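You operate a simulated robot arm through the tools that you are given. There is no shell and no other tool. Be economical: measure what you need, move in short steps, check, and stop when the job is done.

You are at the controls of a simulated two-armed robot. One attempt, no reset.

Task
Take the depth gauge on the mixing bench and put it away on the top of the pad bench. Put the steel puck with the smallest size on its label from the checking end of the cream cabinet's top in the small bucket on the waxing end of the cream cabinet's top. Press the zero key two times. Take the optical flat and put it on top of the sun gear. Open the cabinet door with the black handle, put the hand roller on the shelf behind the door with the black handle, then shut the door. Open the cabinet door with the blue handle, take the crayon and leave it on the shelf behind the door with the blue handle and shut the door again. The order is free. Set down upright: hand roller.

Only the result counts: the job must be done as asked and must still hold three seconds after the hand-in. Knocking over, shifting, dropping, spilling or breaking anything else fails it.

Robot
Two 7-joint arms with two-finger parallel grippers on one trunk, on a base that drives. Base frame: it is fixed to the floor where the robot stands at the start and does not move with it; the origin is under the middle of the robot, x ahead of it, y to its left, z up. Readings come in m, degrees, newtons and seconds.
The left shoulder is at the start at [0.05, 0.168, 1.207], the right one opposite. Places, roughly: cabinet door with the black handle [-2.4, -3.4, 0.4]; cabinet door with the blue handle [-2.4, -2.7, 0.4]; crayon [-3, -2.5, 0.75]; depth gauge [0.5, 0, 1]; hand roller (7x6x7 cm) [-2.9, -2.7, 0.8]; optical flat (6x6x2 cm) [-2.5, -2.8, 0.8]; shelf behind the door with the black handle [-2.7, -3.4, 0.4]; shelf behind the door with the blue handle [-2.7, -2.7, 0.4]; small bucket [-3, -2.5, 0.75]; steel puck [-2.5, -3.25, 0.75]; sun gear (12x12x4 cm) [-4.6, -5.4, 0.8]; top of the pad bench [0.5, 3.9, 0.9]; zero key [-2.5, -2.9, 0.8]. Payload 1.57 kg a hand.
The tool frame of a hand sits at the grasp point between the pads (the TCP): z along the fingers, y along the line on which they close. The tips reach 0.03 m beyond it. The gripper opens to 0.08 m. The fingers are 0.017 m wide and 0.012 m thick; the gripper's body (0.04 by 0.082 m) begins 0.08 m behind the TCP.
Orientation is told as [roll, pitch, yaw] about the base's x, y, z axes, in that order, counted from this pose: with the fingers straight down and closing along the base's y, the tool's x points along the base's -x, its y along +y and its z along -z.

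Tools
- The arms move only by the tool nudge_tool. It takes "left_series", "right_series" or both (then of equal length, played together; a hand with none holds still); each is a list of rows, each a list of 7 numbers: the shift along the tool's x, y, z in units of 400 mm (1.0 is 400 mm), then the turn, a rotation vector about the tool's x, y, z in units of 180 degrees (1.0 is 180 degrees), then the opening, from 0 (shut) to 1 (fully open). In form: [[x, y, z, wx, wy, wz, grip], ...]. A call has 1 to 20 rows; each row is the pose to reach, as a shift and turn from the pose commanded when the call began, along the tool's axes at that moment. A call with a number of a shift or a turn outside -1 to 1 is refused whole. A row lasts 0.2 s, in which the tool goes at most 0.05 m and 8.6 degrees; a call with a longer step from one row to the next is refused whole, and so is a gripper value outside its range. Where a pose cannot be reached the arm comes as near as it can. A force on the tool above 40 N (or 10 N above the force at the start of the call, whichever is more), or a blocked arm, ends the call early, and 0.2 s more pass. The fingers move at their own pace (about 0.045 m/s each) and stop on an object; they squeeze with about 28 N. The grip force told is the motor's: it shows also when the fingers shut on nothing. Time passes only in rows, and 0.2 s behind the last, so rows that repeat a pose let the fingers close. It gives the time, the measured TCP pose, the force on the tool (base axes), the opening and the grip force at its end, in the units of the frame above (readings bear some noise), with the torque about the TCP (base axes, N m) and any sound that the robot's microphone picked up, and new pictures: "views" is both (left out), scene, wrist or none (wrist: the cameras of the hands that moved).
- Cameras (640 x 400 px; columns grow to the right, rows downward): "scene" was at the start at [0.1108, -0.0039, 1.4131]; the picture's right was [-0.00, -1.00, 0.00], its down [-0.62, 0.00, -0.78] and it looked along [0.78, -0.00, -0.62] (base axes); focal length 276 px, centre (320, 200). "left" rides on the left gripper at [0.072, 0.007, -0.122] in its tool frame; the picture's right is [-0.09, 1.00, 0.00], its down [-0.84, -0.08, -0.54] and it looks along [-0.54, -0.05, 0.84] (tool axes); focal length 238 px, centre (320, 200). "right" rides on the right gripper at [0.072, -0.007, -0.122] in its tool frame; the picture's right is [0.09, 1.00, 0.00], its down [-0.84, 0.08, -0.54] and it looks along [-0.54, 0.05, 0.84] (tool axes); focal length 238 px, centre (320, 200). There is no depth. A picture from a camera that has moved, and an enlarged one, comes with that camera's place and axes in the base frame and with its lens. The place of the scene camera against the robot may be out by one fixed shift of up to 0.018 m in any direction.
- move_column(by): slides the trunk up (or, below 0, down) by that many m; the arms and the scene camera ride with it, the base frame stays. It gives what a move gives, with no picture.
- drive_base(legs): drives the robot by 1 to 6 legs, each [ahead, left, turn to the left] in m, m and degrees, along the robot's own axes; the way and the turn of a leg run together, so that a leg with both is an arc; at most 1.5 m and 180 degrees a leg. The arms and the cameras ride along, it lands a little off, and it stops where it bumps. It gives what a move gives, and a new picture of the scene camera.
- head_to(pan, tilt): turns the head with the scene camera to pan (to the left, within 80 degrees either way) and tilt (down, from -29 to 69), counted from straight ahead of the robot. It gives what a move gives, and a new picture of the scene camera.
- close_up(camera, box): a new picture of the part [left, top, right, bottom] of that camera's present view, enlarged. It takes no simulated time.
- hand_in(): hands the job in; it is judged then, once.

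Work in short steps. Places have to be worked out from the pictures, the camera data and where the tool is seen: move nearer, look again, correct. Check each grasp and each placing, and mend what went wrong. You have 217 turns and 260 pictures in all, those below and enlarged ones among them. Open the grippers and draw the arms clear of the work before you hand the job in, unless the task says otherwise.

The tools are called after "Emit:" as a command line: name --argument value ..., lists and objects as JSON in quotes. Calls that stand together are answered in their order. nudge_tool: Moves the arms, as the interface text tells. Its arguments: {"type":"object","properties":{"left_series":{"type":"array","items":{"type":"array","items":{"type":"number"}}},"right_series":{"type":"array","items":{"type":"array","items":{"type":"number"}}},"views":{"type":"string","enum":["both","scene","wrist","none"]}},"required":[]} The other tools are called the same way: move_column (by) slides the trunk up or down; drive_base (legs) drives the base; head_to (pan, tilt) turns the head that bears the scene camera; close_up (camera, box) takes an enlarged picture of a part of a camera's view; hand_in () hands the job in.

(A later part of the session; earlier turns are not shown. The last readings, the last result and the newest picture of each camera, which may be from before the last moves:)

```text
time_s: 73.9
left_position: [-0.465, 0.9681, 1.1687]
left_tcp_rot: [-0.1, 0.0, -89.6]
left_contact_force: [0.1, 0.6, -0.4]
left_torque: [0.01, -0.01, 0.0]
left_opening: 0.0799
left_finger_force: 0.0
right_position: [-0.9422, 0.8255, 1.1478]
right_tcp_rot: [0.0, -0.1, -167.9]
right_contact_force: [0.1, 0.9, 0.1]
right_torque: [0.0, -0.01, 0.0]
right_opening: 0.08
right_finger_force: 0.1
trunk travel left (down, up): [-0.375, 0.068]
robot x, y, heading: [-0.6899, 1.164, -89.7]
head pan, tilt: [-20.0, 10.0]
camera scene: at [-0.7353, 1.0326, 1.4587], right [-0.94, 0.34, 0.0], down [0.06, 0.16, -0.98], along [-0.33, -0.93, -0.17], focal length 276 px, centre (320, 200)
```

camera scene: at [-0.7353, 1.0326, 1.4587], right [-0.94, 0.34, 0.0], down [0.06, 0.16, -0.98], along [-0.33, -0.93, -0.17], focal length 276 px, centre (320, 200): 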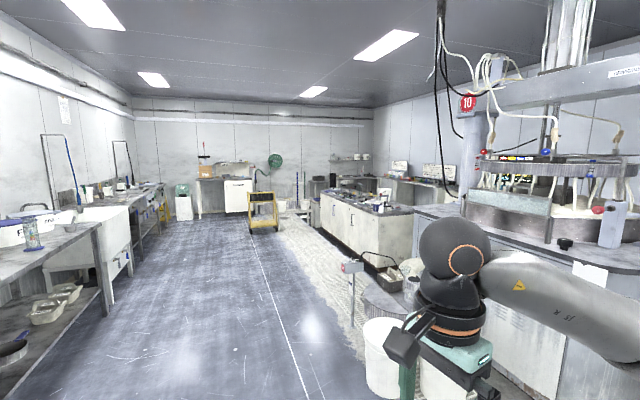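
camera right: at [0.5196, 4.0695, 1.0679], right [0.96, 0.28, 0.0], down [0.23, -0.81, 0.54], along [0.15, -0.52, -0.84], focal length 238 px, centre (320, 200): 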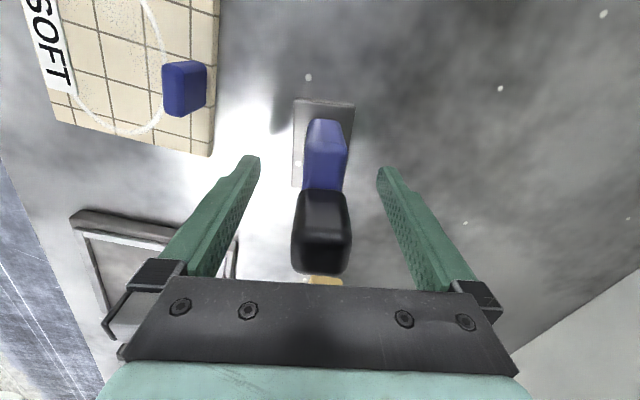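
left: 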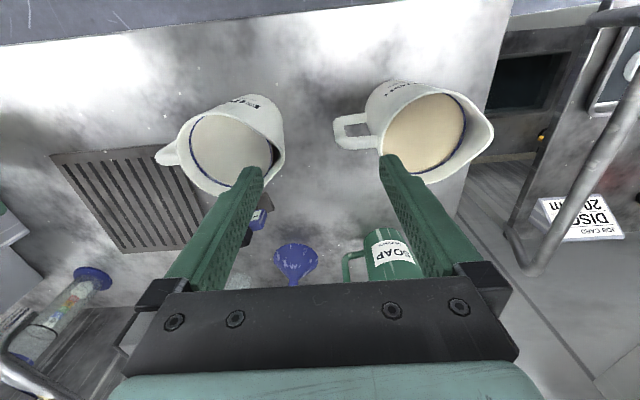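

The cream island cabinet is at right ahead. I drive 3 m further and look right at it.

Emit:
drive_base --legs '[[1.5, 0, 0], [1.5, 0, 0]]'

Emit:
head_to --pan -65 --tilt 18

```text
time_s: 88.2
left_position: [-0.5508, -2.0134, 1.1692]
left_tcp_rot: [0.1, 0.0, -92.2]
left_contact_force: [0.6, -0.2, -0.2]
left_torque: [0.0, 0.0, 0.02]
left_opening: 0.0799
left_finger_force: 0.0
right_position: [-1.0345, -2.1336, 1.1475]
right_tcp_rot: [-0.1, 0.0, -170.7]
right_contact_force: [-0.1, 0.7, 0.5]
right_torque: [0.03, 0.0, 0.01]
right_opening: 0.0803
right_finger_force: 0.1
trunk travel left (down, up): [-0.375, 0.068]
robot x, y, heading: [-0.7646, -1.8083, -92.1]
head pan, tilt: [-20.0, 10.0]
camera scene: at [-0.8178, -1.9359, 1.4588], right [-0.93, 0.38, 0.0], down [0.07, 0.16, -0.98], along [-0.37, -0.91, -0.17], focal length 276 px, centre (320, 200)
```

scene: 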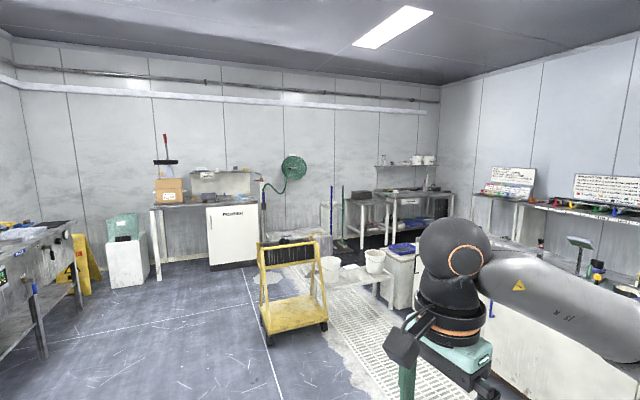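

```text
time_s: 89.3
left_position: [-0.5498, -2.0129, 1.17]
left_tcp_rot: [-0.1, 0.1, -92.2]
left_contact_force: [-0.3, 0.2, -0.5]
left_torque: [-0.02, -0.02, 0.01]
left_opening: 0.0801
left_finger_force: 0.1
right_position: [-1.0354, -2.1335, 1.1476]
right_tcp_rot: [-0.1, 0.0, -170.8]
right_contact_force: [0.3, 0.0, 0.1]
right_torque: [0.03, 0.0, 0.02]
right_opening: 0.0797
right_finger_force: 0.1
trunk travel left (down, up): [-0.375, 0.068]
robot x, y, heading: [-0.7675, -1.8051, -92.3]
head pan, tilt: [-65.0, 18.0]
camera scene: at [-0.8687, -1.8857, 1.4458], right [-0.39, 0.92, 0.0], down [0.28, 0.12, -0.95], along [-0.88, -0.37, -0.31], focal length 276 px, centre (320, 200)
```

scene: 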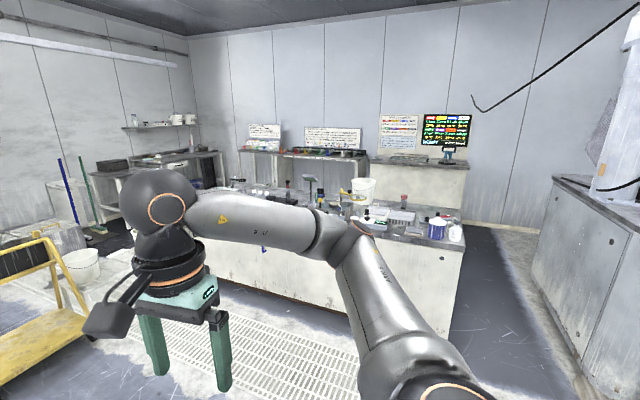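

I turn to face the cabinet (-x), restore the right hand's yaw, and move in front of the doors for a look.

Emit:
drive_base --legs '[[0, 0, -87.7], [0, 0.95, 0], [0.35, 0, 0]]'

Emit:
nudge_tool --right_series '[[0, 0, 0, 0, 0, -0.0436, 1], [0, 0, 0, 0, 0, -0.0872, 1], [0, 0, 0, 0, 0, -0.1308, 1], [0, 0, 0, 0, 0, -0.1744, 1], [0, 0, 0, 0, 0, -0.218, 1], [0, 0, 0, 0, 0, -0.2616, 1], [0, 0, 0, 0, 0, -0.3052, 1], [0, 0, 0, 0, 0, -0.3488, 1], [0, 0, 0, 0, 0, -0.3924, 1], [0, 0, 0, 0, 0, -0.436, 1]]' --views "none"

Emit:
head_to --pan 0 --tilt 30

```text
time_s: 99.9
left_position: [-1.3263, -2.9613, 1.1687]
left_tcp_rot: [0.0, 0.1, 179.5]
left_contact_force: [0.0, 0.7, -0.2]
left_torque: [0.04, 0.0, -0.03]
left_opening: 0.0801
left_finger_force: 0.0
right_position: [-1.46, -2.48, 1.1473]
right_tcp_rot: [0.1, -0.1, 100.9]
right_contact_force: [1.1, 0.9, 0.1]
right_torque: [-0.03, 0.03, -0.01]
right_opening: 0.0802
right_finger_force: 0.2
trunk travel left (down, up): [-0.375, 0.068]
robot x, y, heading: [-1.1244, -2.7378, 179.2]
head pan, tilt: [-65.0, 18.0]
camera scene: at [-1.2188, -2.6578, 1.4457], right [0.91, 0.41, 0.0], down [0.13, -0.28, -0.95], along [-0.39, 0.87, -0.31], focal length 276 px, centre (320, 200)
```

scene: 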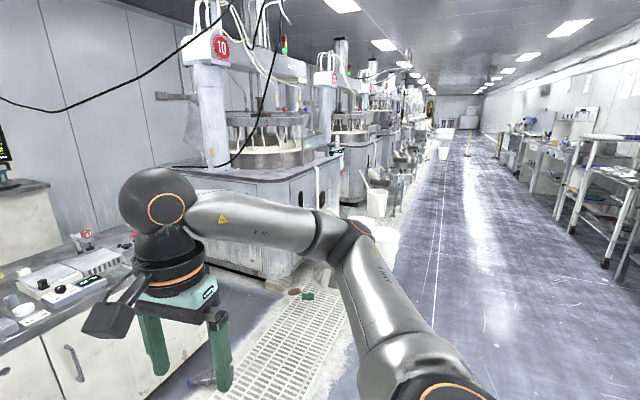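

```text
time_s: 102.1
left_position: [-1.325, -2.9609, 1.1701]
left_tcp_rot: [0.0, -0.2, 179.4]
left_contact_force: [-0.6, -1.2, -0.4]
left_torque: [-0.04, 0.01, -0.02]
left_opening: 0.0801
left_finger_force: 0.0
right_position: [-1.4593, -2.4812, 1.1473]
right_tcp_rot: [-0.1, 0.0, 179.5]
right_contact_force: [0.3, -0.2, 0.0]
right_torque: [-0.01, -0.02, 0.02]
right_opening: 0.0798
right_finger_force: 0.1
trunk travel left (down, up): [-0.375, 0.068]
robot x, y, heading: [-1.1261, -2.7445, 179.3]
head pan, tilt: [-65.0, 18.0]
```

```text
time_s: 103.4
left_position: [-1.3247, -2.9606, 1.1699]
left_tcp_rot: [0.0, -0.2, 179.4]
left_contact_force: [0.6, 0.0, 0.3]
left_torque: [-0.03, 0.02, 0.01]
left_opening: 0.0801
left_finger_force: 0.1
right_position: [-1.4593, -2.4806, 1.1473]
right_tcp_rot: [0.0, 0.0, 179.3]
right_contact_force: [-0.3, -0.2, -0.4]
right_torque: [0.01, 0.02, -0.03]
right_opening: 0.0799
right_finger_force: 0.0
trunk travel left (down, up): [-0.375, 0.068]
robot x, y, heading: [-1.1222, -2.7408, 179.3]
head pan, tilt: [0.0, 30.0]
camera scene: at [-1.2701, -2.7418, 1.4265], right [0.01, 1.0, 0.0], down [0.5, -0.01, -0.87], along [-0.87, 0.01, -0.5], focal length 276 px, centre (320, 200)
```

scene: 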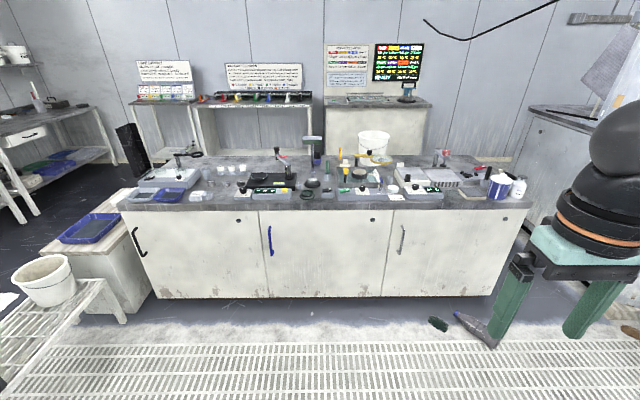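

Now facing the cabinet: left door black handle, middle door blue handle (hinges on the +y side). Zoom into the top's contents.

Emit:
close_up --camera "scene" --box '[110, 125, 330, 215]'

Emit:
close_up --camera "scene" --box '[310, 125, 540, 215]'

```text
2.91 times, centred on (220, 170) of scene
camera zoom: at [-1.2701, -2.7418, 1.4265], right [0.01, 1.0, 0.0], down [0.5, -0.01, -0.87], along [-0.87, 0.01, -0.5], focal length 803 px, centre (611, 287)
```

zoom: 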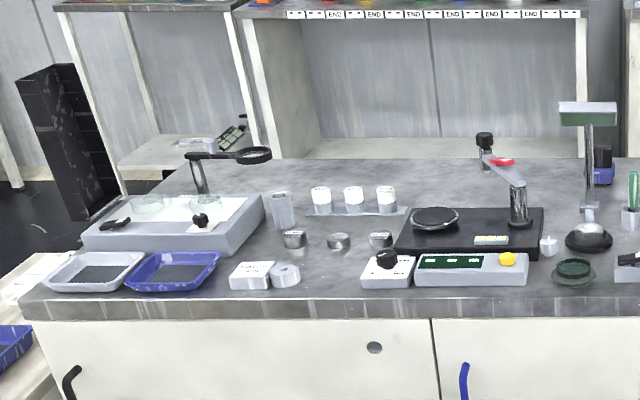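

```text
2.78 times, centred on (425, 170) of scene
camera zoom: at [-1.2701, -2.7418, 1.4265], right [0.01, 1.0, 0.0], down [0.5, -0.01, -0.87], along [-0.87, 0.01, -0.5], focal length 768 px, centre (28, 284)
```

zoom: 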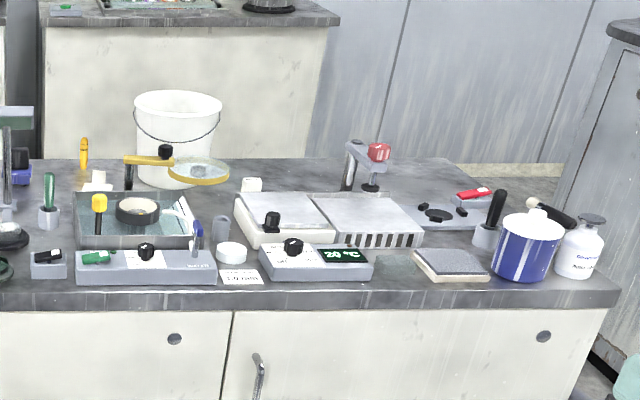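

I identify: three steel pucks at left, a console with a yellow key (likely zero), green disc (optical flat), green-handled roller further back, orange crayon and white bucket at the rear. I drive closer.

Emit:
drive_base --legs '[[0, 0.35, 0.7], [0.85, 0, 0]]'

Emit:
head_to --pan 0 --tilt 45

```text
time_s: 109.8
left_position: [-2.1714, -3.3041, 1.1687]
left_tcp_rot: [0.1, 0.1, 179.7]
left_contact_force: [0.5, 0.1, -1.0]
left_torque: [0.01, -0.03, 0.01]
left_opening: 0.0803
left_finger_force: 0.2
right_position: [-2.3084, -2.8245, 1.148]
right_tcp_rot: [0.0, 0.1, 179.7]
right_contact_force: [-0.3, 0.3, 0.5]
right_torque: [0.02, 0.01, -0.03]
right_opening: 0.0799
right_finger_force: 0.0
trunk travel left (down, up): [-0.375, 0.068]
robot x, y, heading: [-1.9685, -3.0808, 179.5]
head pan, tilt: [0.0, 30.0]
camera scene: at [-2.1177, -3.0843, 1.4264], right [0.01, 1.0, 0.0], down [0.5, 0.0, -0.87], along [-0.87, 0.0, -0.5], focal length 276 px, centre (320, 200)
```

scene: 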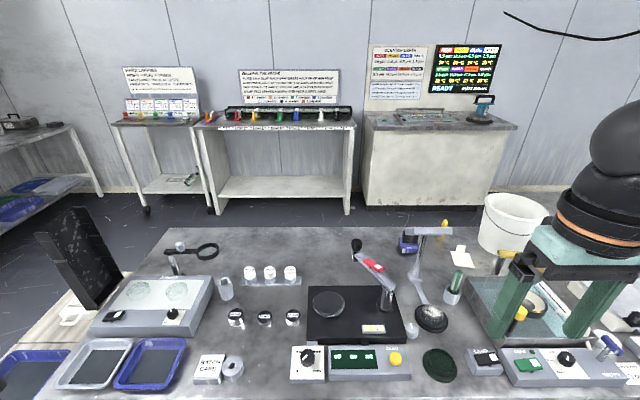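

```text
time_s: 110.5
left_position: [-2.1705, -3.3037, 1.1691]
left_tcp_rot: [0.1, -0.1, 179.7]
left_contact_force: [0.0, 0.0, 0.5]
left_torque: [0.01, -0.01, -0.02]
left_opening: 0.0799
left_finger_force: 0.1
right_position: [-2.308, -2.8242, 1.146]
right_tcp_rot: [0.0, 0.0, 179.7]
right_contact_force: [1.0, 0.2, -0.4]
right_torque: [0.01, 0.0, -0.01]
right_opening: 0.0801
right_finger_force: 0.0
trunk travel left (down, up): [-0.375, 0.068]
robot x, y, heading: [-1.974, -3.085, 179.5]
head pan, tilt: [0.0, 45.0]
camera scene: at [-2.1083, -3.0844, 1.4039], right [0.01, 1.0, 0.0], down [0.71, 0.0, -0.71], along [-0.71, 0.0, -0.71], focal length 276 px, centre (320, 200)
```

scene: 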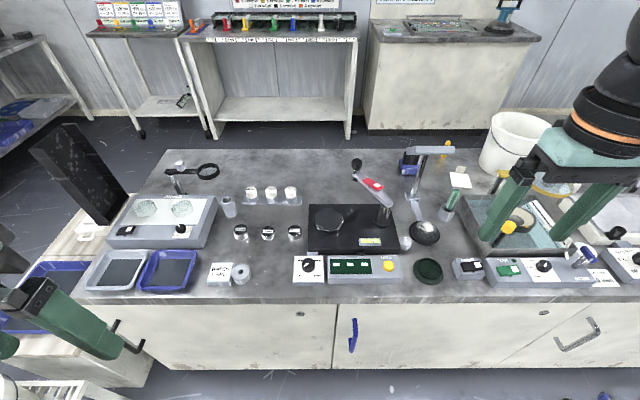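

Emit:
close_up --camera "scene" --box '[200, 170, 360, 290]'

Emit:
close_up --camera "scene" --box '[280, 180, 480, 305]'

Emit:
close_up --camera "scene" --box '[380, 120, 560, 260]'

```text
3.33 times, centred on (280, 230) of scene
camera zoom: at [-2.1083, -3.0844, 1.4039], right [0.01, 1.0, 0.0], down [0.71, 0.0, -0.71], along [-0.71, 0.0, -0.71], focal length 920 px, centre (453, 100)
```

zoom: 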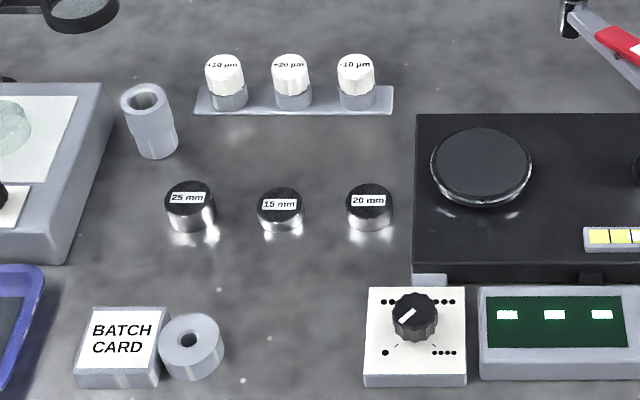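

```text
3.20 times, centred on (380, 242) of scene
camera zoom: at [-2.1083, -3.0844, 1.4039], right [0.01, 1.0, 0.0], down [0.71, 0.0, -0.71], along [-0.71, 0.0, -0.71], focal length 883 px, centre (128, 64)
```

zoom: 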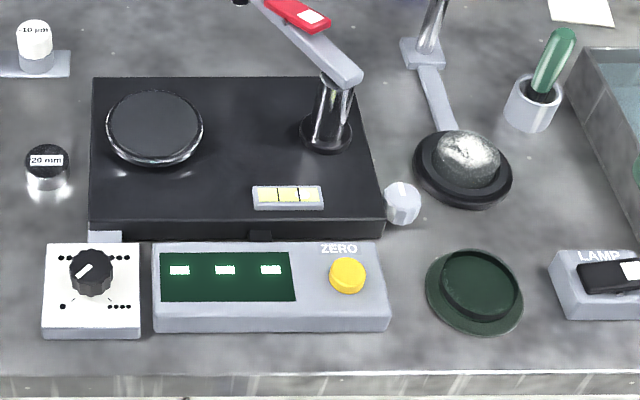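

```text
2.86 times, centred on (470, 190) of scene
camera zoom: at [-2.1083, -3.0844, 1.4039], right [0.01, 1.0, 0.0], down [0.71, 0.0, -0.71], along [-0.71, 0.0, -0.71], focal length 788 px, centre (-109, 229)
```

zoom: 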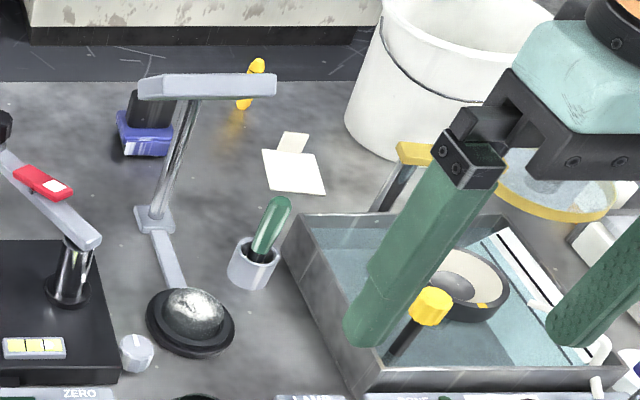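

Smallest puck is "15 mm" (middle), at about (-2.62, -3.24); the yellow ZERO key and green optical flat are clear. I drive 0.12 m closer, and bring the left hand above the puck.

Emit:
drive_base --legs '[[0.13, 0, 0]]'

```text
time_s: 111.8
left_position: [-2.3033, -3.3022, 1.1698]
left_tcp_rot: [0.0, 0.1, 179.7]
left_contact_force: [-0.5, -1.0, 0.2]
left_torque: [-0.01, -0.02, -0.02]
left_opening: 0.08
left_finger_force: 0.0
right_position: [-2.4383, -2.8226, 1.1474]
right_tcp_rot: [0.0, 0.1, 179.7]
right_contact_force: [-0.4, -0.6, 0.3]
right_torque: [-0.02, -0.03, 0.04]
right_opening: 0.0798
right_finger_force: 0.1
trunk travel left (down, up): [-0.375, 0.068]
robot x, y, heading: [-2.1025, -3.0809, 179.6]
head pan, tilt: [0.0, 45.0]
camera scene: at [-2.2403, -3.0834, 1.4037], right [0.01, 1.0, 0.0], down [0.71, 0.0, -0.71], along [-0.71, 0.0, -0.71], focal length 276 px, centre (320, 200)
```

scene: 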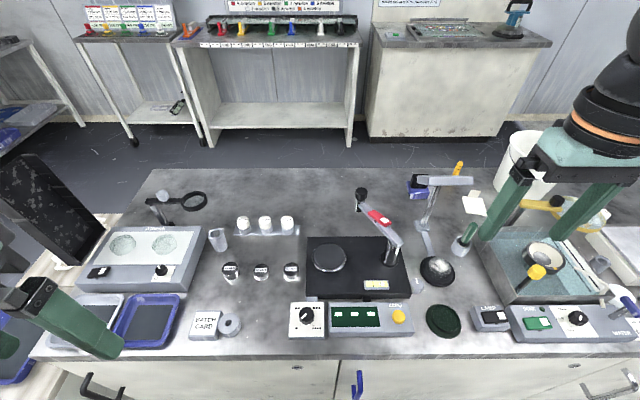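

I bring the left hand to just short of the puck at z≈1.0 and look with its camera.

Emit:
nudge_tool --left_series '[[-0.11, -0.025, 0.03, 0, 0, 0, 1], [-0.22, -0.05, 0.06, 0, 0, 0, 1], [-0.33, -0.075, 0.09, 0, 0, 0, 1], [-0.44, -0.1, 0.12, 0, 0, 0, 1], [-0.55, -0.125, 0.15, 0, 0, 0, 1], [-0.65, -0.15, 0.2, 0, 0, 0, 1], [-0.7, -0.155, 0.3, 0, 0, 0, 1], [-0.7, -0.155, 0.42, 0, 0, 0, 0.8]]' --views "wrist"

```text
time_s: 113.6
left_position: [-2.5841, -3.2428, 0.9993]
left_tcp_rot: [0.0, 0.0, 179.7]
left_contact_force: [0.0, -0.4, -0.2]
left_torque: [0.03, 0.02, -0.01]
left_opening: 0.0639
left_finger_force: 0.0
right_position: [-2.4398, -2.8242, 1.1465]
right_tcp_rot: [-0.1, 0.0, 179.6]
right_contact_force: [-0.1, -0.5, 0.0]
right_torque: [0.02, -0.02, 0.04]
right_opening: 0.0798
right_finger_force: 0.0
trunk travel left (down, up): [-0.375, 0.068]
robot x, y, heading: [-2.1015, -3.0833, 179.4]
head pan, tilt: [0.0, 45.0]
camera left: at [-2.5122, -3.2498, 1.1218], right [-0.1, -1.0, 0.0], down [-0.84, 0.08, 0.54], along [-0.54, 0.05, -0.84], focal length 238 px, centre (320, 200)
```

left: 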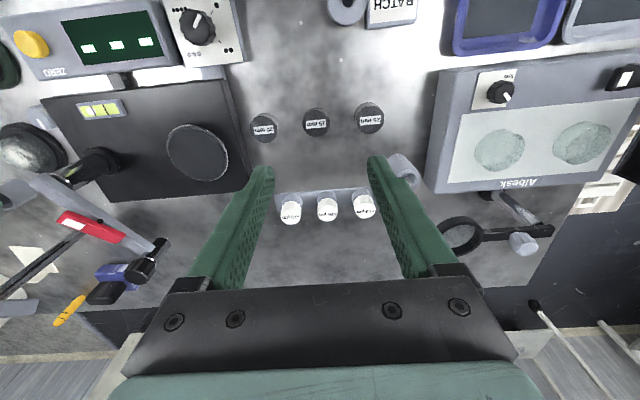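

Puck at about (-2.604, -3.236). I move over it and descend to z≈0.86, opening 0.065.

Emit:
nudge_tool --left_series '[[-0.05, -0.0175, 0.1, 0, 0, 0, 0.8], [-0.05, -0.0175, 0.2, 0, 0, 0, 0.8], [-0.05, -0.0175, 0.29, 0, 0, 0, 0.8], [-0.05, -0.0175, 0.35, 0, 0, 0, 0.8]]' --views "wrist"

```text
time_s: 114.6
left_position: [-2.6026, -3.2328, 0.8608]
left_tcp_rot: [-0.1, -0.1, 179.6]
left_contact_force: [0.6, 0.2, 0.1]
left_torque: [-0.05, -0.01, 0.02]
left_opening: 0.0641
left_finger_force: 0.1
right_position: [-2.439, -2.823, 1.1484]
right_tcp_rot: [0.0, 0.1, 179.7]
right_contact_force: [-0.1, -0.4, -0.4]
right_torque: [0.0, 0.01, -0.01]
right_opening: 0.0799
right_finger_force: 0.1
trunk travel left (down, up): [-0.375, 0.068]
robot x, y, heading: [-2.106, -3.081, 179.6]
head pan, tilt: [0.0, 45.0]
camera left: at [-2.5311, -3.2412, 0.9824], right [-0.1, -1.0, 0.0], down [-0.84, 0.08, 0.54], along [-0.54, 0.05, -0.84], focal length 238 px, centre (320, 200)
```

left: 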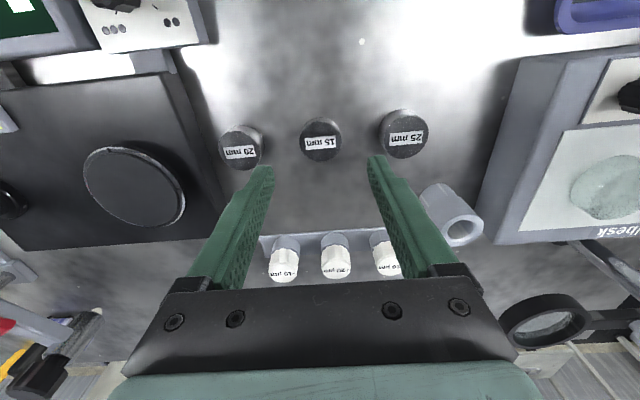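

Aligned. I descend to TCP ≈0.774 with care.

Emit:
nudge_tool --left_series '[[-0.01, 0, 0.08, 0, 0, 0, 0.8], [-0.01, 0, 0.15, 0, 0, 0, 0.8], [-0.01, 0, 0.19, 0, 0, 0, 0.8], [-0.01, 0, 0.205, 0, 0, 0, 0.8], [-0.01, 0, 0.215, 0, 0, 0, 0.8]]' --views "wrist"

```text
time_s: 115.8
left_position: [-2.6051, -3.2335, 0.7764]
left_tcp_rot: [0.0, -0.1, 179.6]
left_contact_force: [0.4, 0.2, 0.5]
left_torque: [0.01, 0.0, 0.0]
left_opening: 0.0637
left_finger_force: 0.1
right_position: [-2.4379, -2.8239, 1.1479]
right_tcp_rot: [0.1, 0.0, 179.6]
right_contact_force: [0.2, 0.0, 0.7]
right_torque: [-0.01, 0.01, -0.01]
right_opening: 0.0799
right_finger_force: 0.1
trunk travel left (down, up): [-0.375, 0.068]
robot x, y, heading: [-2.1006, -3.0859, 179.7]
head pan, tilt: [0.0, 45.0]
camera left: at [-2.5344, -3.2402, 0.8977], right [-0.1, -1.0, 0.0], down [-0.84, 0.08, 0.54], along [-0.54, 0.05, -0.84], focal length 238 px, centre (320, 200)
```

left: 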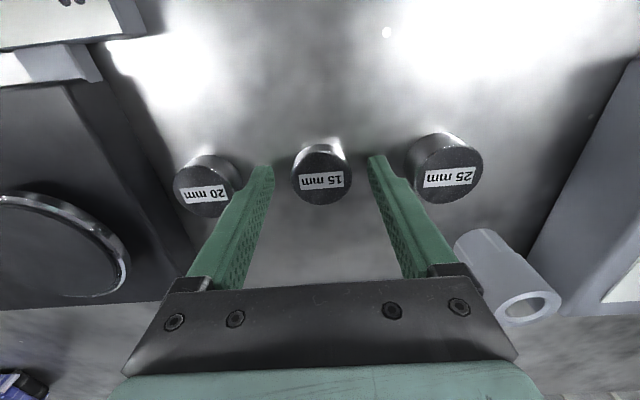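

Puck sits between the fingers at TCP depth. Close.

Emit:
nudge_tool --left_series '[[0, 0, 0, 0, 0, 0, 0.5], [0, 0, 0, 0, 0, 0, 0.2], [0, 0, 0, 0, 0, 0, 0], [0, 0, 0, 0, 0, 0, 0], [0, 0, 0, 0, 0, 0, 0]]' --views "none"

Emit:
nudge_tool --left_series '[[0, 0, -0.05, 0, 0, 0, 0], [0, 0, -0.15, 0, 0, 0, 0], [0, 0, -0.27, 0, 0, 0, 0], [0, 0, -0.39, 0, 0, 0, 0], [0.05, 0, -0.5, 0, 0, 0, 0], [0.12, 0, -0.6, 0, 0, 0, 0], [0.2, 0.02, -0.7, 0, 0, 0, 0], [0.3, 0.04, -0.75, 0, 0, 0, 0], [0.4, 0.06, -0.78, 0, 0, 0, 0], [0.5, 0.08, -0.8, 0, 0, 0, 0]]' --views "both"

```text
time_s: 117.0
left_position: [-2.6062, -3.2323, 0.7762]
left_tcp_rot: [0.0, 0.0, 179.7]
left_contact_force: [-0.3, -0.1, 0.2]
left_torque: [0.0, -0.01, 0.0]
left_opening: 0.0407
left_finger_force: 28.3
right_position: [-2.4391, -2.8229, 1.148]
right_tcp_rot: [-0.1, 0.1, 179.6]
right_contact_force: [-1.0, -0.6, -0.2]
right_torque: [0.0, 0.05, 0.02]
right_opening: 0.0801
right_finger_force: 0.1
trunk travel left (down, up): [-0.375, 0.068]
robot x, y, heading: [-2.1035, -3.0834, 179.8]
head pan, tilt: [0.0, 45.0]
```

```text
refused: row 7 steps farther than a row can; nothing moved
```

Gripped at 40.7 mm. Lift with shorter steps.

Emit:
nudge_tool --left_series '[[0, 0, -0.05, 0, 0, 0, 0], [0, 0, -0.15, 0, 0, 0, 0], [0, 0, -0.26, 0, 0, 0, 0], [0, 0, -0.37, 0, 0, 0, 0], [0.04, 0, -0.47, 0, 0, 0, 0], [0.1, 0, -0.56, 0, 0, 0, 0], [0.17, 0.02, -0.65, 0, 0, 0, 0], [0.26, 0.04, -0.72, 0, 0, 0, 0], [0.36, 0.06, -0.76, 0, 0, 0, 0], [0.46, 0.08, -0.8, 0, 0, 0, 0]]' --views "both"

```text
time_s: 119.2
left_position: [-2.4243, -3.2668, 1.0939]
left_tcp_rot: [0.0, -0.1, 179.7]
left_contact_force: [-0.5, 0.2, -1.4]
left_torque: [0.03, -0.01, 0.01]
left_opening: 0.0411
left_finger_force: 28.1
right_position: [-2.4383, -2.8232, 1.1479]
right_tcp_rot: [0.0, 0.0, 179.6]
right_contact_force: [0.4, 0.3, -1.3]
right_torque: [0.02, 0.06, 0.01]
right_opening: 0.0799
right_finger_force: 0.1
trunk travel left (down, up): [-0.375, 0.068]
robot x, y, heading: [-2.1057, -3.081, 179.7]
head pan, tilt: [0.0, 45.0]
camera scene: at [-2.2388, -3.0836, 1.4039], right [0.01, 1.0, 0.0], down [0.71, 0.0, -0.71], along [-0.71, 0.0, -0.71], focal length 276 px, centre (320, 200)
camera left: at [-2.3521, -3.2741, 1.2157], right [-0.1, -1.0, 0.0], down [-0.84, 0.08, 0.54], along [-0.54, 0.05, -0.84], focal length 238 px, centre (320, 200)
```

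scene: 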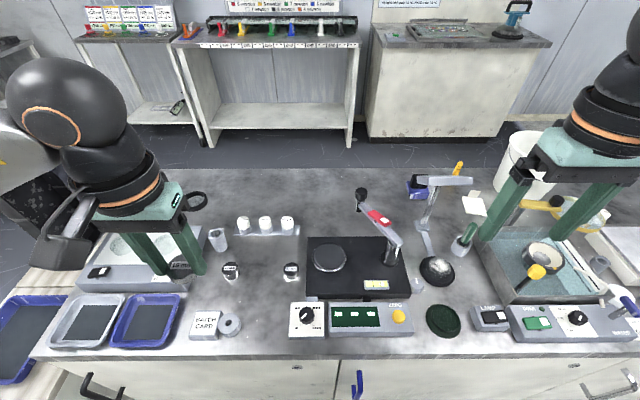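
left: 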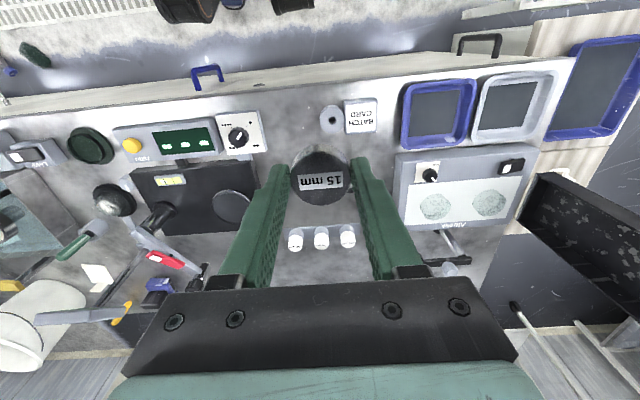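

Now the ZERO key at about (-2.472, -2.910). Right hand closes, moves over it at z≈0.93.

Emit:
nudge_tool --right_series '[[-0.02, 0.07, 0.05, 0, 0, 0, 0.5], [-0.05, 0.14, 0.12, 0, 0, 0, 0], [-0.085, 0.2175, 0.17, 0, 0, 0, 0], [-0.085, 0.2175, 0.28, 0, 0, 0, 0], [-0.085, 0.2175, 0.39, 0, 0, 0, 0], [-0.085, 0.2175, 0.5, 0, 0, 0, 0], [-0.085, 0.2175, 0.545, 0, 0, 0, 0]]' --views "both"

```text
time_s: 120.8
left_position: [-2.4245, -3.2655, 1.0937]
left_tcp_rot: [-0.1, -0.1, 179.7]
left_contact_force: [0.7, 0.3, -0.9]
left_torque: [0.0, 0.0, -0.02]
left_opening: 0.0408
left_finger_force: 27.4
right_position: [-2.4748, -2.9104, 0.9288]
right_tcp_rot: [0.0, -0.1, 179.6]
right_contact_force: [-0.5, -0.2, -0.2]
right_torque: [0.02, 0.01, 0.03]
right_opening: 0.0
right_finger_force: 21.5
trunk travel left (down, up): [-0.375, 0.068]
robot x, y, heading: [-2.1021, -3.0765, 179.8]
head pan, tilt: [0.0, 45.0]
camera scene: at [-2.2393, -3.0835, 1.4039], right [0.01, 1.0, 0.0], down [0.71, 0.0, -0.71], along [-0.71, 0.0, -0.71], focal length 276 px, centre (320, 200)
camera right: at [-2.4035, -2.9039, 1.0511], right [0.09, -1.0, 0.0], down [-0.84, -0.07, 0.54], along [-0.54, -0.05, -0.84], focal length 238 px, centre (320, 200)
```

scene: 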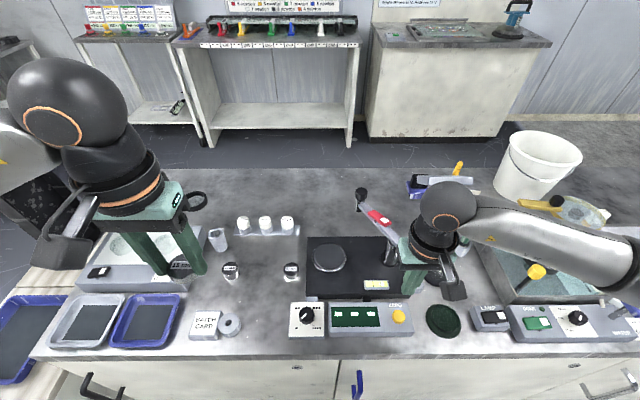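
right: 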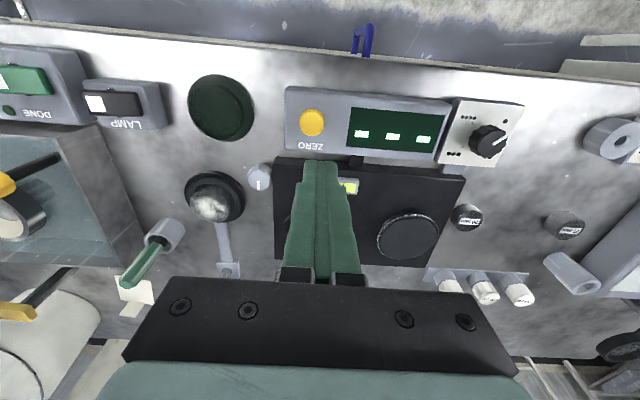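

Small correction (+8 mm y), lower to just above the key.

Emit:
nudge_tool --right_series '[[0.0075, -0.02, 0.09, 0, 0, 0, 0], [0.0075, -0.02, 0.17, 0, 0, 0, 0], [0.0075, -0.02, 0.22, 0, 0, 0, 0]]' --views "wrist"

```text
time_s: 121.6
left_position: [-2.4244, -3.2662, 1.0932]
left_tcp_rot: [0.1, 0.0, 179.6]
left_contact_force: [0.0, 0.0, -1.4]
left_torque: [0.0, 0.01, 0.0]
left_opening: 0.0409
left_finger_force: 28.1
right_position: [-2.4725, -2.9031, 0.8416]
right_tcp_rot: [0.0, 0.0, 179.6]
right_contact_force: [0.5, -0.3, 0.7]
right_torque: [0.02, -0.02, -0.03]
right_opening: 0.0
right_finger_force: 21.5
trunk travel left (down, up): [-0.375, 0.068]
robot x, y, heading: [-2.1015, -3.0809, 179.6]
head pan, tilt: [0.0, 45.0]
camera right: at [-2.4004, -2.8961, 0.9648], right [0.09, -1.0, 0.0], down [-0.84, -0.07, 0.54], along [-0.54, -0.05, -0.84], focal length 238 px, centre (320, 200)
```

right: 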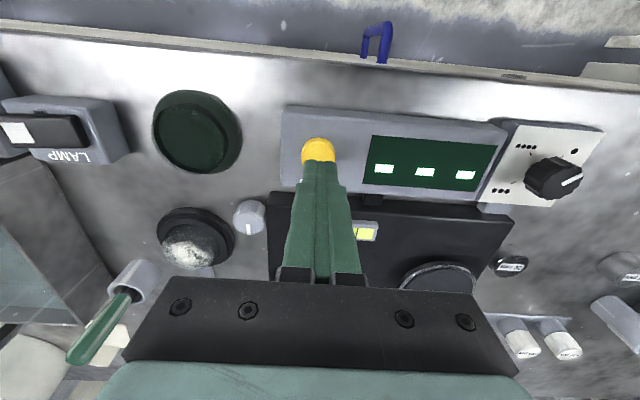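

Tip is right over the key. Lower in small steps and feel for it.

Emit:
nudge_tool --right_series '[[0, 0, 0.04, 0, 0, 0, 0], [0, 0, 0.07, 0, 0, 0, 0], [0, 0, 0.085, 0, 0, 0, 0], [0, 0, 0.095, 0, 0, 0, 0]]' --views "none"

```text
time_s: 122.6
left_position: [-2.4237, -3.2658, 1.0953]
left_tcp_rot: [-0.1, -0.1, 179.8]
left_contact_force: [0.7, -0.1, -1.9]
left_torque: [-0.02, -0.01, -0.02]
left_opening: 0.0412
left_finger_force: 27.9
right_position: [-2.4714, -2.9026, 0.8056]
right_tcp_rot: [0.0, -0.3, 179.7]
right_contact_force: [1.9, 2.8, 15.1]
right_torque: [0.05, -0.07, 0.08]
right_opening: 0.0
right_finger_force: 20.9
trunk travel left (down, up): [-0.375, 0.068]
robot x, y, heading: [-2.1013, -3.0803, 179.7]
head pan, tilt: [0.0, 45.0]
heard: click
```

One click heard. I lift 2 cm to release and press once more to the same depth.

Emit:
nudge_tool --right_series '[[0, 0, -0.03, 0, 0, 0, 0], [0, 0, -0.06, 0, 0, 0, 0], [0, 0, -0.06, 0, 0, 0, 0]]' --views "none"

Emit:
nudge_tool --right_series '[[0, 0, 0.03, 0, 0, 0, 0], [0, 0, 0.045, 0, 0, 0, 0], [0, 0, 0.055, 0, 0, 0, 0], [0, 0, 0.06, 0, 0, 0, 0]]' --views "none"

```text
time_s: 123.4
left_position: [-2.423, -3.2662, 1.0939]
left_tcp_rot: [-0.1, -0.1, 179.7]
left_contact_force: [0.2, 0.1, -0.8]
left_torque: [-0.01, 0.04, 0.0]
left_opening: 0.0407
left_finger_force: 27.6
right_position: [-2.4701, -2.9028, 0.8266]
right_tcp_rot: [-0.1, 0.0, 179.7]
right_contact_force: [-1.6, 0.2, 0.2]
right_torque: [0.04, 0.0, 0.0]
right_opening: 0.0
right_finger_force: 21.5
trunk travel left (down, up): [-0.375, 0.068]
robot x, y, heading: [-2.1033, -3.0817, 179.8]
head pan, tilt: [0.0, 45.0]
```

```text
time_s: 124.4
left_position: [-2.4234, -3.2652, 1.0935]
left_tcp_rot: [0.0, -0.1, 179.8]
left_contact_force: [-0.3, 0.0, -1.9]
left_torque: [0.03, 0.02, 0.0]
left_opening: 0.0409
left_finger_force: 28.0
right_position: [-2.4694, -2.903, 0.8069]
right_tcp_rot: [0.0, -0.3, 179.6]
right_contact_force: [0.6, 3.8, 16.4]
right_torque: [0.12, -0.08, 0.0]
right_opening: 0.0
right_finger_force: 20.9
trunk travel left (down, up): [-0.375, 0.068]
robot x, y, heading: [-2.1055, -3.0809, 179.6]
head pan, tilt: [0.0, 45.0]
heard: click
```

Two clicks heard. Lift, open, and move over the optical flat at about (-2.475, -2.793).

Emit:
nudge_tool --right_series '[[0, 0, -0.1, 0, 0, 0, 0], [0, 0, -0.22, 0, 0, 0, 0.3], [0, -0.1, -0.3, 0, 0, 0, 0.6], [0, -0.2, -0.35, 0, 0, 0, 1], [0, -0.275, -0.35, 0, 0, 0, 1]]' --views "wrist"

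Emit:
close_up --camera "right" --box '[240, 80, 400, 200]'

```text
refused: row 3 steps farther than a row can; nothing moved
```

```text
3.33 times, centred on (320, 140) of right
camera zoom: at [-2.3987, -2.8964, 0.9276], right [0.09, -1.0, 0.0], down [-0.83, -0.07, 0.55], along [-0.54, -0.05, -0.84], focal length 794 px, centre (320, 400)
```

zoom: 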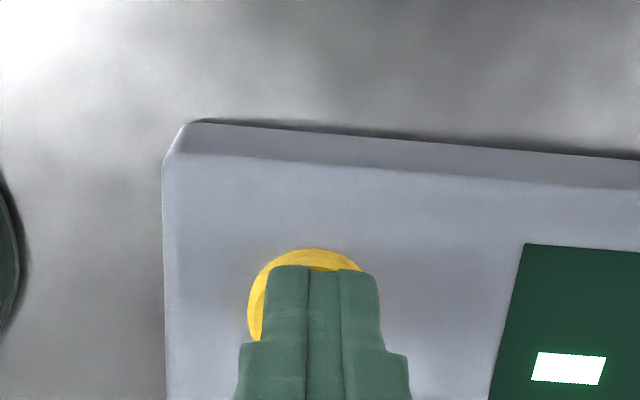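

Row step was slightly too long; redo shorter.

Emit:
nudge_tool --right_series '[[0, 0, -0.1, 0, 0, 0, 0], [0, 0, -0.22, 0, 0, 0, 0.3], [0, -0.08, -0.29, 0, 0, 0, 0.6], [0, -0.18, -0.33, 0, 0, 0, 1], [0, -0.275, -0.35, 0, 0, 0, 1]]' --views "wrist"

Emit:
close_up --camera "right" --box '[240, 60, 400, 180]'

```text
time_s: 125.6
left_position: [-2.4239, -3.2656, 1.0945]
left_tcp_rot: [-0.1, -0.1, 179.8]
left_contact_force: [0.0, -1.2, -1.6]
left_torque: [0.01, 0.0, 0.01]
left_opening: 0.0409
left_finger_force: 28.3
right_position: [-2.4703, -2.7903, 0.942]
right_tcp_rot: [0.0, 0.0, 179.7]
right_contact_force: [0.5, -0.3, 0.5]
right_torque: [-0.03, 0.03, 0.03]
right_opening: 0.0802
right_finger_force: 0.1
trunk travel left (down, up): [-0.375, 0.068]
robot x, y, heading: [-2.1036, -3.0775, 179.6]
head pan, tilt: [0.0, 45.0]
camera right: at [-2.3986, -2.7842, 1.0636], right [0.09, -1.0, 0.0], down [-0.84, -0.07, 0.54], along [-0.54, -0.05, -0.84], focal length 238 px, centre (320, 200)
```

right: 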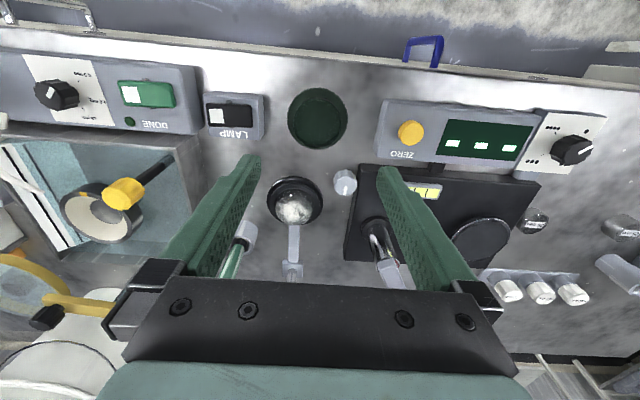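

```text
3.33 times, centred on (320, 120) of right
camera zoom: at [-2.3986, -2.7842, 1.0636], right [0.09, -1.0, 0.0], down [-0.84, -0.07, 0.54], along [-0.54, -0.05, -0.84], focal length 794 px, centre (320, 467)
```

zoom: 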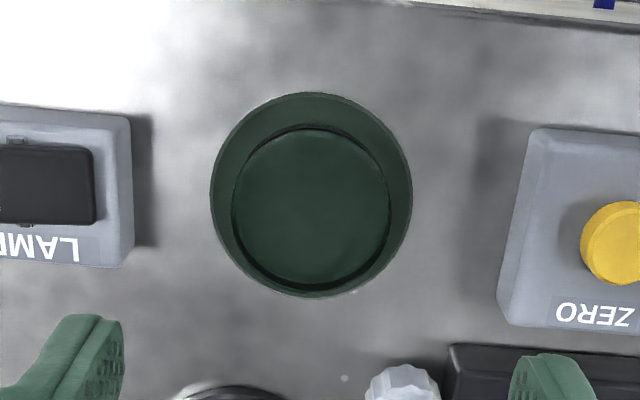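

A 6 cm disc stands on a slightly wider pad. I align and descend to tips ≈0.77, then look.

Emit:
nudge_tool --right_series '[[-0.015, -0.003, 0.1, 0, 0, 0, 1], [-0.015, -0.003, 0.2, 0, 0, 0, 1], [-0.015, -0.003, 0.3, 0, 0, 0, 1], [-0.015, -0.003, 0.36, 0, 0, 0, 1]]' --views "wrist"

Emit:
close_up --camera "right" --box '[220, 100, 420, 240]'

```text
time_s: 126.6
left_position: [-2.4258, -3.2652, 1.094]
left_tcp_rot: [0.0, 0.0, 179.7]
left_contact_force: [1.0, -0.2, -2.4]
left_torque: [-0.01, 0.01, 0.03]
left_opening: 0.041
left_finger_force: 27.7
right_position: [-2.4762, -2.7898, 0.7969]
right_tcp_rot: [0.1, -0.1, 179.6]
right_contact_force: [-1.0, -0.5, -0.2]
right_torque: [0.0, 0.02, -0.04]
right_opening: 0.0802
right_finger_force: 0.0
trunk travel left (down, up): [-0.375, 0.068]
robot x, y, heading: [-2.1007, -3.0821, 179.6]
head pan, tilt: [0.0, 45.0]
camera right: at [-2.4044, -2.7839, 0.9199], right [0.09, -1.0, 0.0], down [-0.84, -0.07, 0.54], along [-0.54, -0.05, -0.84], focal length 238 px, centre (320, 200)
```

right: 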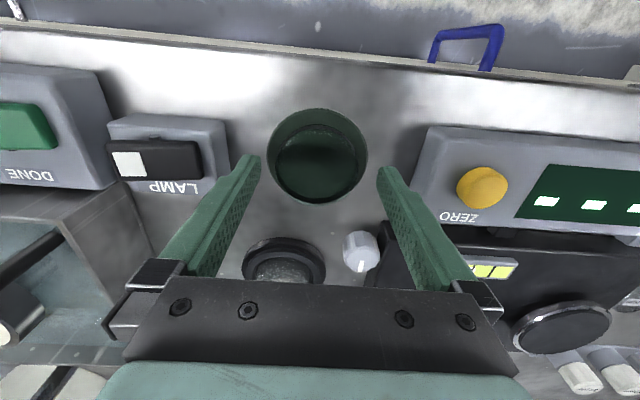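

```text
2.86 times, centred on (320, 170) of right
camera zoom: at [-2.4044, -2.7839, 0.9199], right [0.09, -1.0, 0.0], down [-0.84, -0.07, 0.54], along [-0.54, -0.05, -0.84], focal length 681 px, centre (320, 286)
```

zoom: 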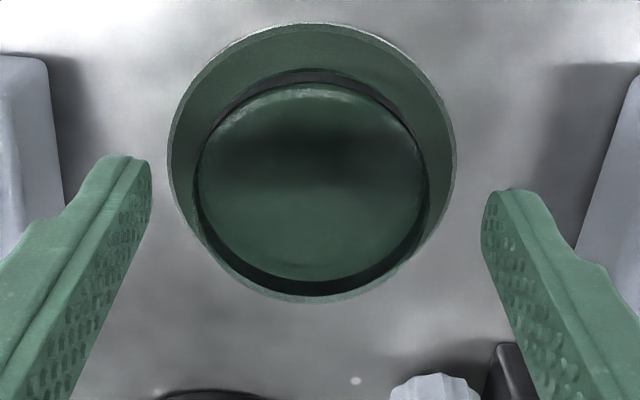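

Descend to tips ≈0.752 and close gently to see the width.

Emit:
nudge_tool --right_series '[[-0.01, 0, 0.02, 0, 0, 0, 1], [-0.01, 0, 0.037, 0, 0, 0, 1], [-0.01, 0, 0.037, 0, 0, 0, 0.7], [-0.01, 0, 0.037, 0, 0, 0, 0.7], [-0.01, 0, 0.037, 0, 0, 0, 0.7]]' --views "none"

Emit:
close_up --camera "right" --box '[220, 100, 420, 240]'

```text
time_s: 127.8
left_position: [-2.4242, -3.2665, 1.0939]
left_tcp_rot: [0.1, 0.0, 179.8]
left_contact_force: [0.6, -0.4, -1.6]
left_torque: [0.01, -0.02, 0.01]
left_opening: 0.0409
left_finger_force: 27.2
right_position: [-2.48, -2.7907, 0.7828]
right_tcp_rot: [0.0, -0.1, 179.6]
right_contact_force: [-0.8, 0.6, 0.1]
right_torque: [-0.02, 0.01, 0.02]
right_opening: 0.059
right_finger_force: 27.9
trunk travel left (down, up): [-0.375, 0.068]
robot x, y, heading: [-2.1012, -3.0814, 179.9]
head pan, tilt: [0.0, 45.0]
```

```text
2.86 times, centred on (320, 170) of right
camera zoom: at [-2.4075, -2.7842, 0.9055], right [0.09, -1.0, 0.0], down [-0.84, -0.07, 0.54], along [-0.54, -0.05, -0.84], focal length 681 px, centre (320, 286)
```

zoom: 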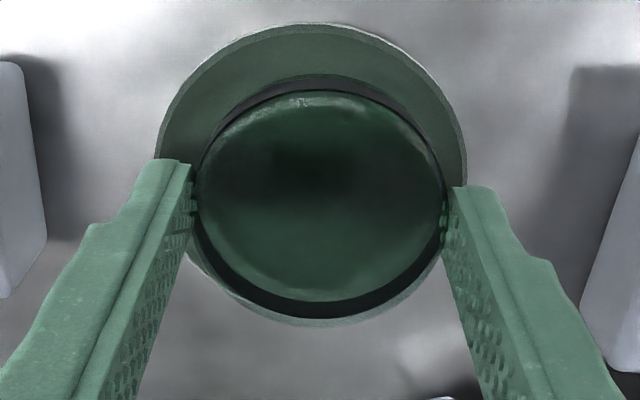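

Gripping the 59 mm disc. Fully close the command and lift slowly 4 cm to see that the pad stays behind.

Emit:
nudge_tool --right_series '[[0, 0, 0, 0, 0, 0, 0.4], [0, 0, -0.02, 0, 0, 0, 0.4], [0, 0, -0.05, 0, 0, 0, 0.4], [0, 0, -0.1, 0, 0, 0, 0.4]]' --views "wrist"

```text
time_s: 128.8
left_position: [-2.424, -3.2669, 1.0944]
left_tcp_rot: [-0.1, -0.1, 179.7]
left_contact_force: [0.1, -0.1, -1.4]
left_torque: [-0.02, -0.04, 0.01]
left_opening: 0.0409
left_finger_force: 28.3
right_position: [-2.479, -2.7914, 0.8248]
right_tcp_rot: [-0.1, -0.1, 179.6]
right_contact_force: [0.8, 0.3, -0.8]
right_torque: [0.04, 0.01, 0.02]
right_opening: 0.0589
right_finger_force: 28.1
trunk travel left (down, up): [-0.375, 0.068]
robot x, y, heading: [-2.1036, -3.0788, 179.4]
head pan, tilt: [0.0, 45.0]
camera right: at [-2.4081, -2.786, 0.947], right [0.09, -1.0, 0.0], down [-0.84, -0.07, 0.54], along [-0.54, -0.05, -0.84], focal length 238 px, centre (320, 200)
```

right: 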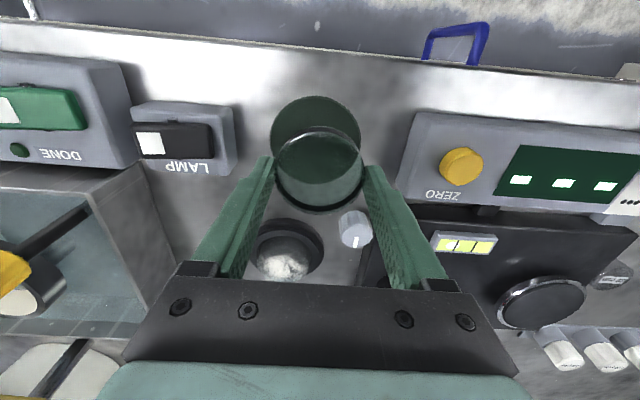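

The glass flat is held, its green mat stays. I raise it, then back off and survey routes to the rear.

Emit:
nudge_tool --right_series '[[0, 0, -0.1, 0, 0, 0, 0.4], [0, 0, -0.22, 0, 0, 0, 0.4], [0, 0, -0.34, 0, 0, 0, 0.4], [0.05, 0, -0.45, 0, 0, 0, 0.4], [0.1, 0, -0.56, 0, 0, 0, 0.4], [0.2, 0, -0.63, 0, 0, 0, 0.4], [0.3, 0, -0.68, 0, 0, 0, 0.4]]' --views "none"

Emit:
drive_base --legs '[[-0.7, 0, 0]]'

Emit:
head_to --pan 60 --tilt 25

Emit:
head_to --pan -50 --tilt 25

```text
time_s: 130.4
left_position: [-2.4246, -3.2663, 1.0938]
left_tcp_rot: [-0.1, 0.0, 179.8]
left_contact_force: [1.0, -0.7, -1.8]
left_torque: [0.0, 0.0, 0.01]
left_opening: 0.0406
left_finger_force: 27.6
right_position: [-2.3595, -2.7901, 1.0971]
right_tcp_rot: [-0.1, 0.0, 179.6]
right_contact_force: [0.6, -0.5, -1.7]
right_torque: [0.02, 0.01, -0.03]
right_opening: 0.059
right_finger_force: 28.0
trunk travel left (down, up): [-0.375, 0.068]
robot x, y, heading: [-2.1011, -3.0813, 179.4]
head pan, tilt: [0.0, 45.0]
```

```text
time_s: 134.3
left_position: [-1.7168, -3.2699, 1.0927]
left_tcp_rot: [0.0, -0.2, -179.9]
left_contact_force: [-0.3, -0.9, -1.1]
left_torque: [-0.01, 0.02, 0.04]
left_opening: 0.0411
left_finger_force: 27.9
right_position: [-1.6567, -2.7922, 1.0971]
right_tcp_rot: [0.0, 0.0, -179.9]
right_contact_force: [-0.6, -1.3, -1.5]
right_torque: [0.0, 0.01, -0.01]
right_opening: 0.059
right_finger_force: 27.6
trunk travel left (down, up): [-0.375, 0.068]
robot x, y, heading: [-1.3977, -3.0862, -179.9]
head pan, tilt: [0.0, 45.0]
camera scene: at [-1.5335, -3.0862, 1.4039], right [0.0, 1.0, 0.0], down [0.71, 0.0, -0.71], along [-0.71, 0.0, -0.71], focal length 276 px, centre (320, 200)
```

scene: 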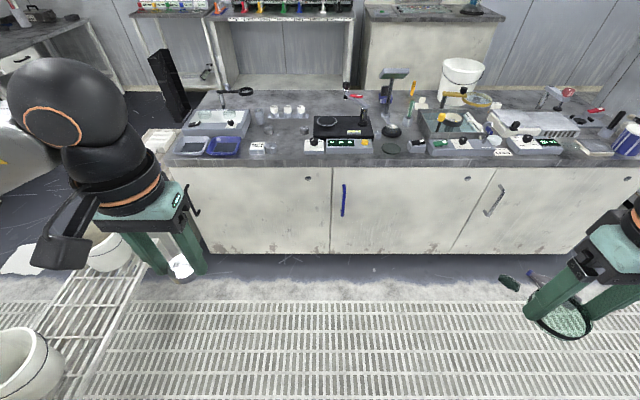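

```text
time_s: 135.6
left_position: [-1.7172, -3.2716, 1.0928]
left_tcp_rot: [0.0, -0.1, -179.8]
left_contact_force: [-0.9, 0.0, -0.9]
left_torque: [-0.02, -0.02, -0.01]
left_opening: 0.0408
left_finger_force: 28.2
right_position: [-1.6571, -2.7944, 1.0972]
right_tcp_rot: [0.0, 0.0, -179.9]
right_contact_force: [-0.1, -0.1, -1.4]
right_torque: [-0.02, 0.0, 0.02]
right_opening: 0.0588
right_finger_force: 27.6
trunk travel left (down, up): [-0.375, 0.068]
robot x, y, heading: [-1.395, -3.083, -179.9]
head pan, tilt: [60.0, 25.0]
camera scene: at [-1.4986, -3.166, 1.4344], right [-0.87, 0.5, 0.0], down [0.21, 0.37, -0.91], along [-0.45, -0.79, -0.42], focal length 276 px, centre (320, 200)
```

scene: 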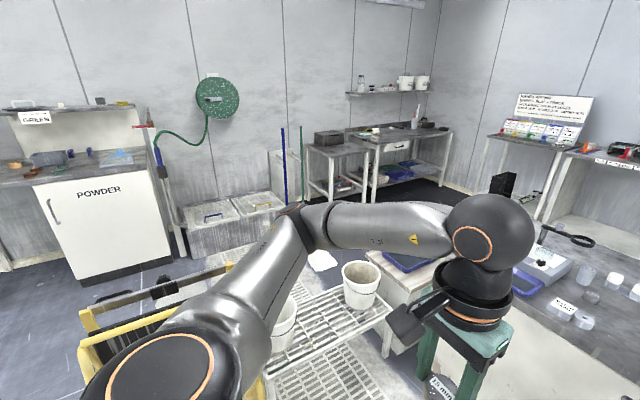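

```text
time_s: 137.5
left_position: [-1.7172, -3.2692, 1.0938]
left_tcp_rot: [0.0, 0.0, -179.9]
left_contact_force: [-0.3, 0.8, -2.4]
left_torque: [0.0, -0.01, 0.0]
left_opening: 0.0409
left_finger_force: 28.1
right_position: [-1.6567, -2.7945, 1.0962]
right_tcp_rot: [-0.1, 0.0, -179.9]
right_contact_force: [0.5, 0.1, -0.9]
right_torque: [-0.04, 0.0, 0.02]
right_opening: 0.0589
right_finger_force: 27.5
trunk travel left (down, up): [-0.375, 0.068]
robot x, y, heading: [-1.4009, -3.0821, -180.1]
head pan, tilt: [-50.0, 25.0]
camera scene: at [-1.5119, -3.0157, 1.4344], right [0.77, 0.64, 0.0], down [0.27, -0.32, -0.91], along [-0.58, 0.69, -0.42], focal length 276 px, centre (320, 200)
```

scene: 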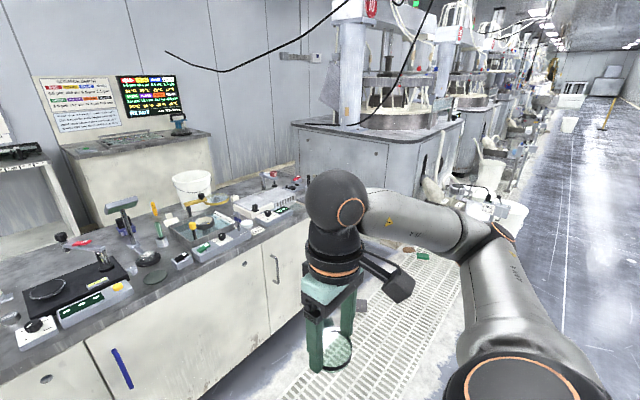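

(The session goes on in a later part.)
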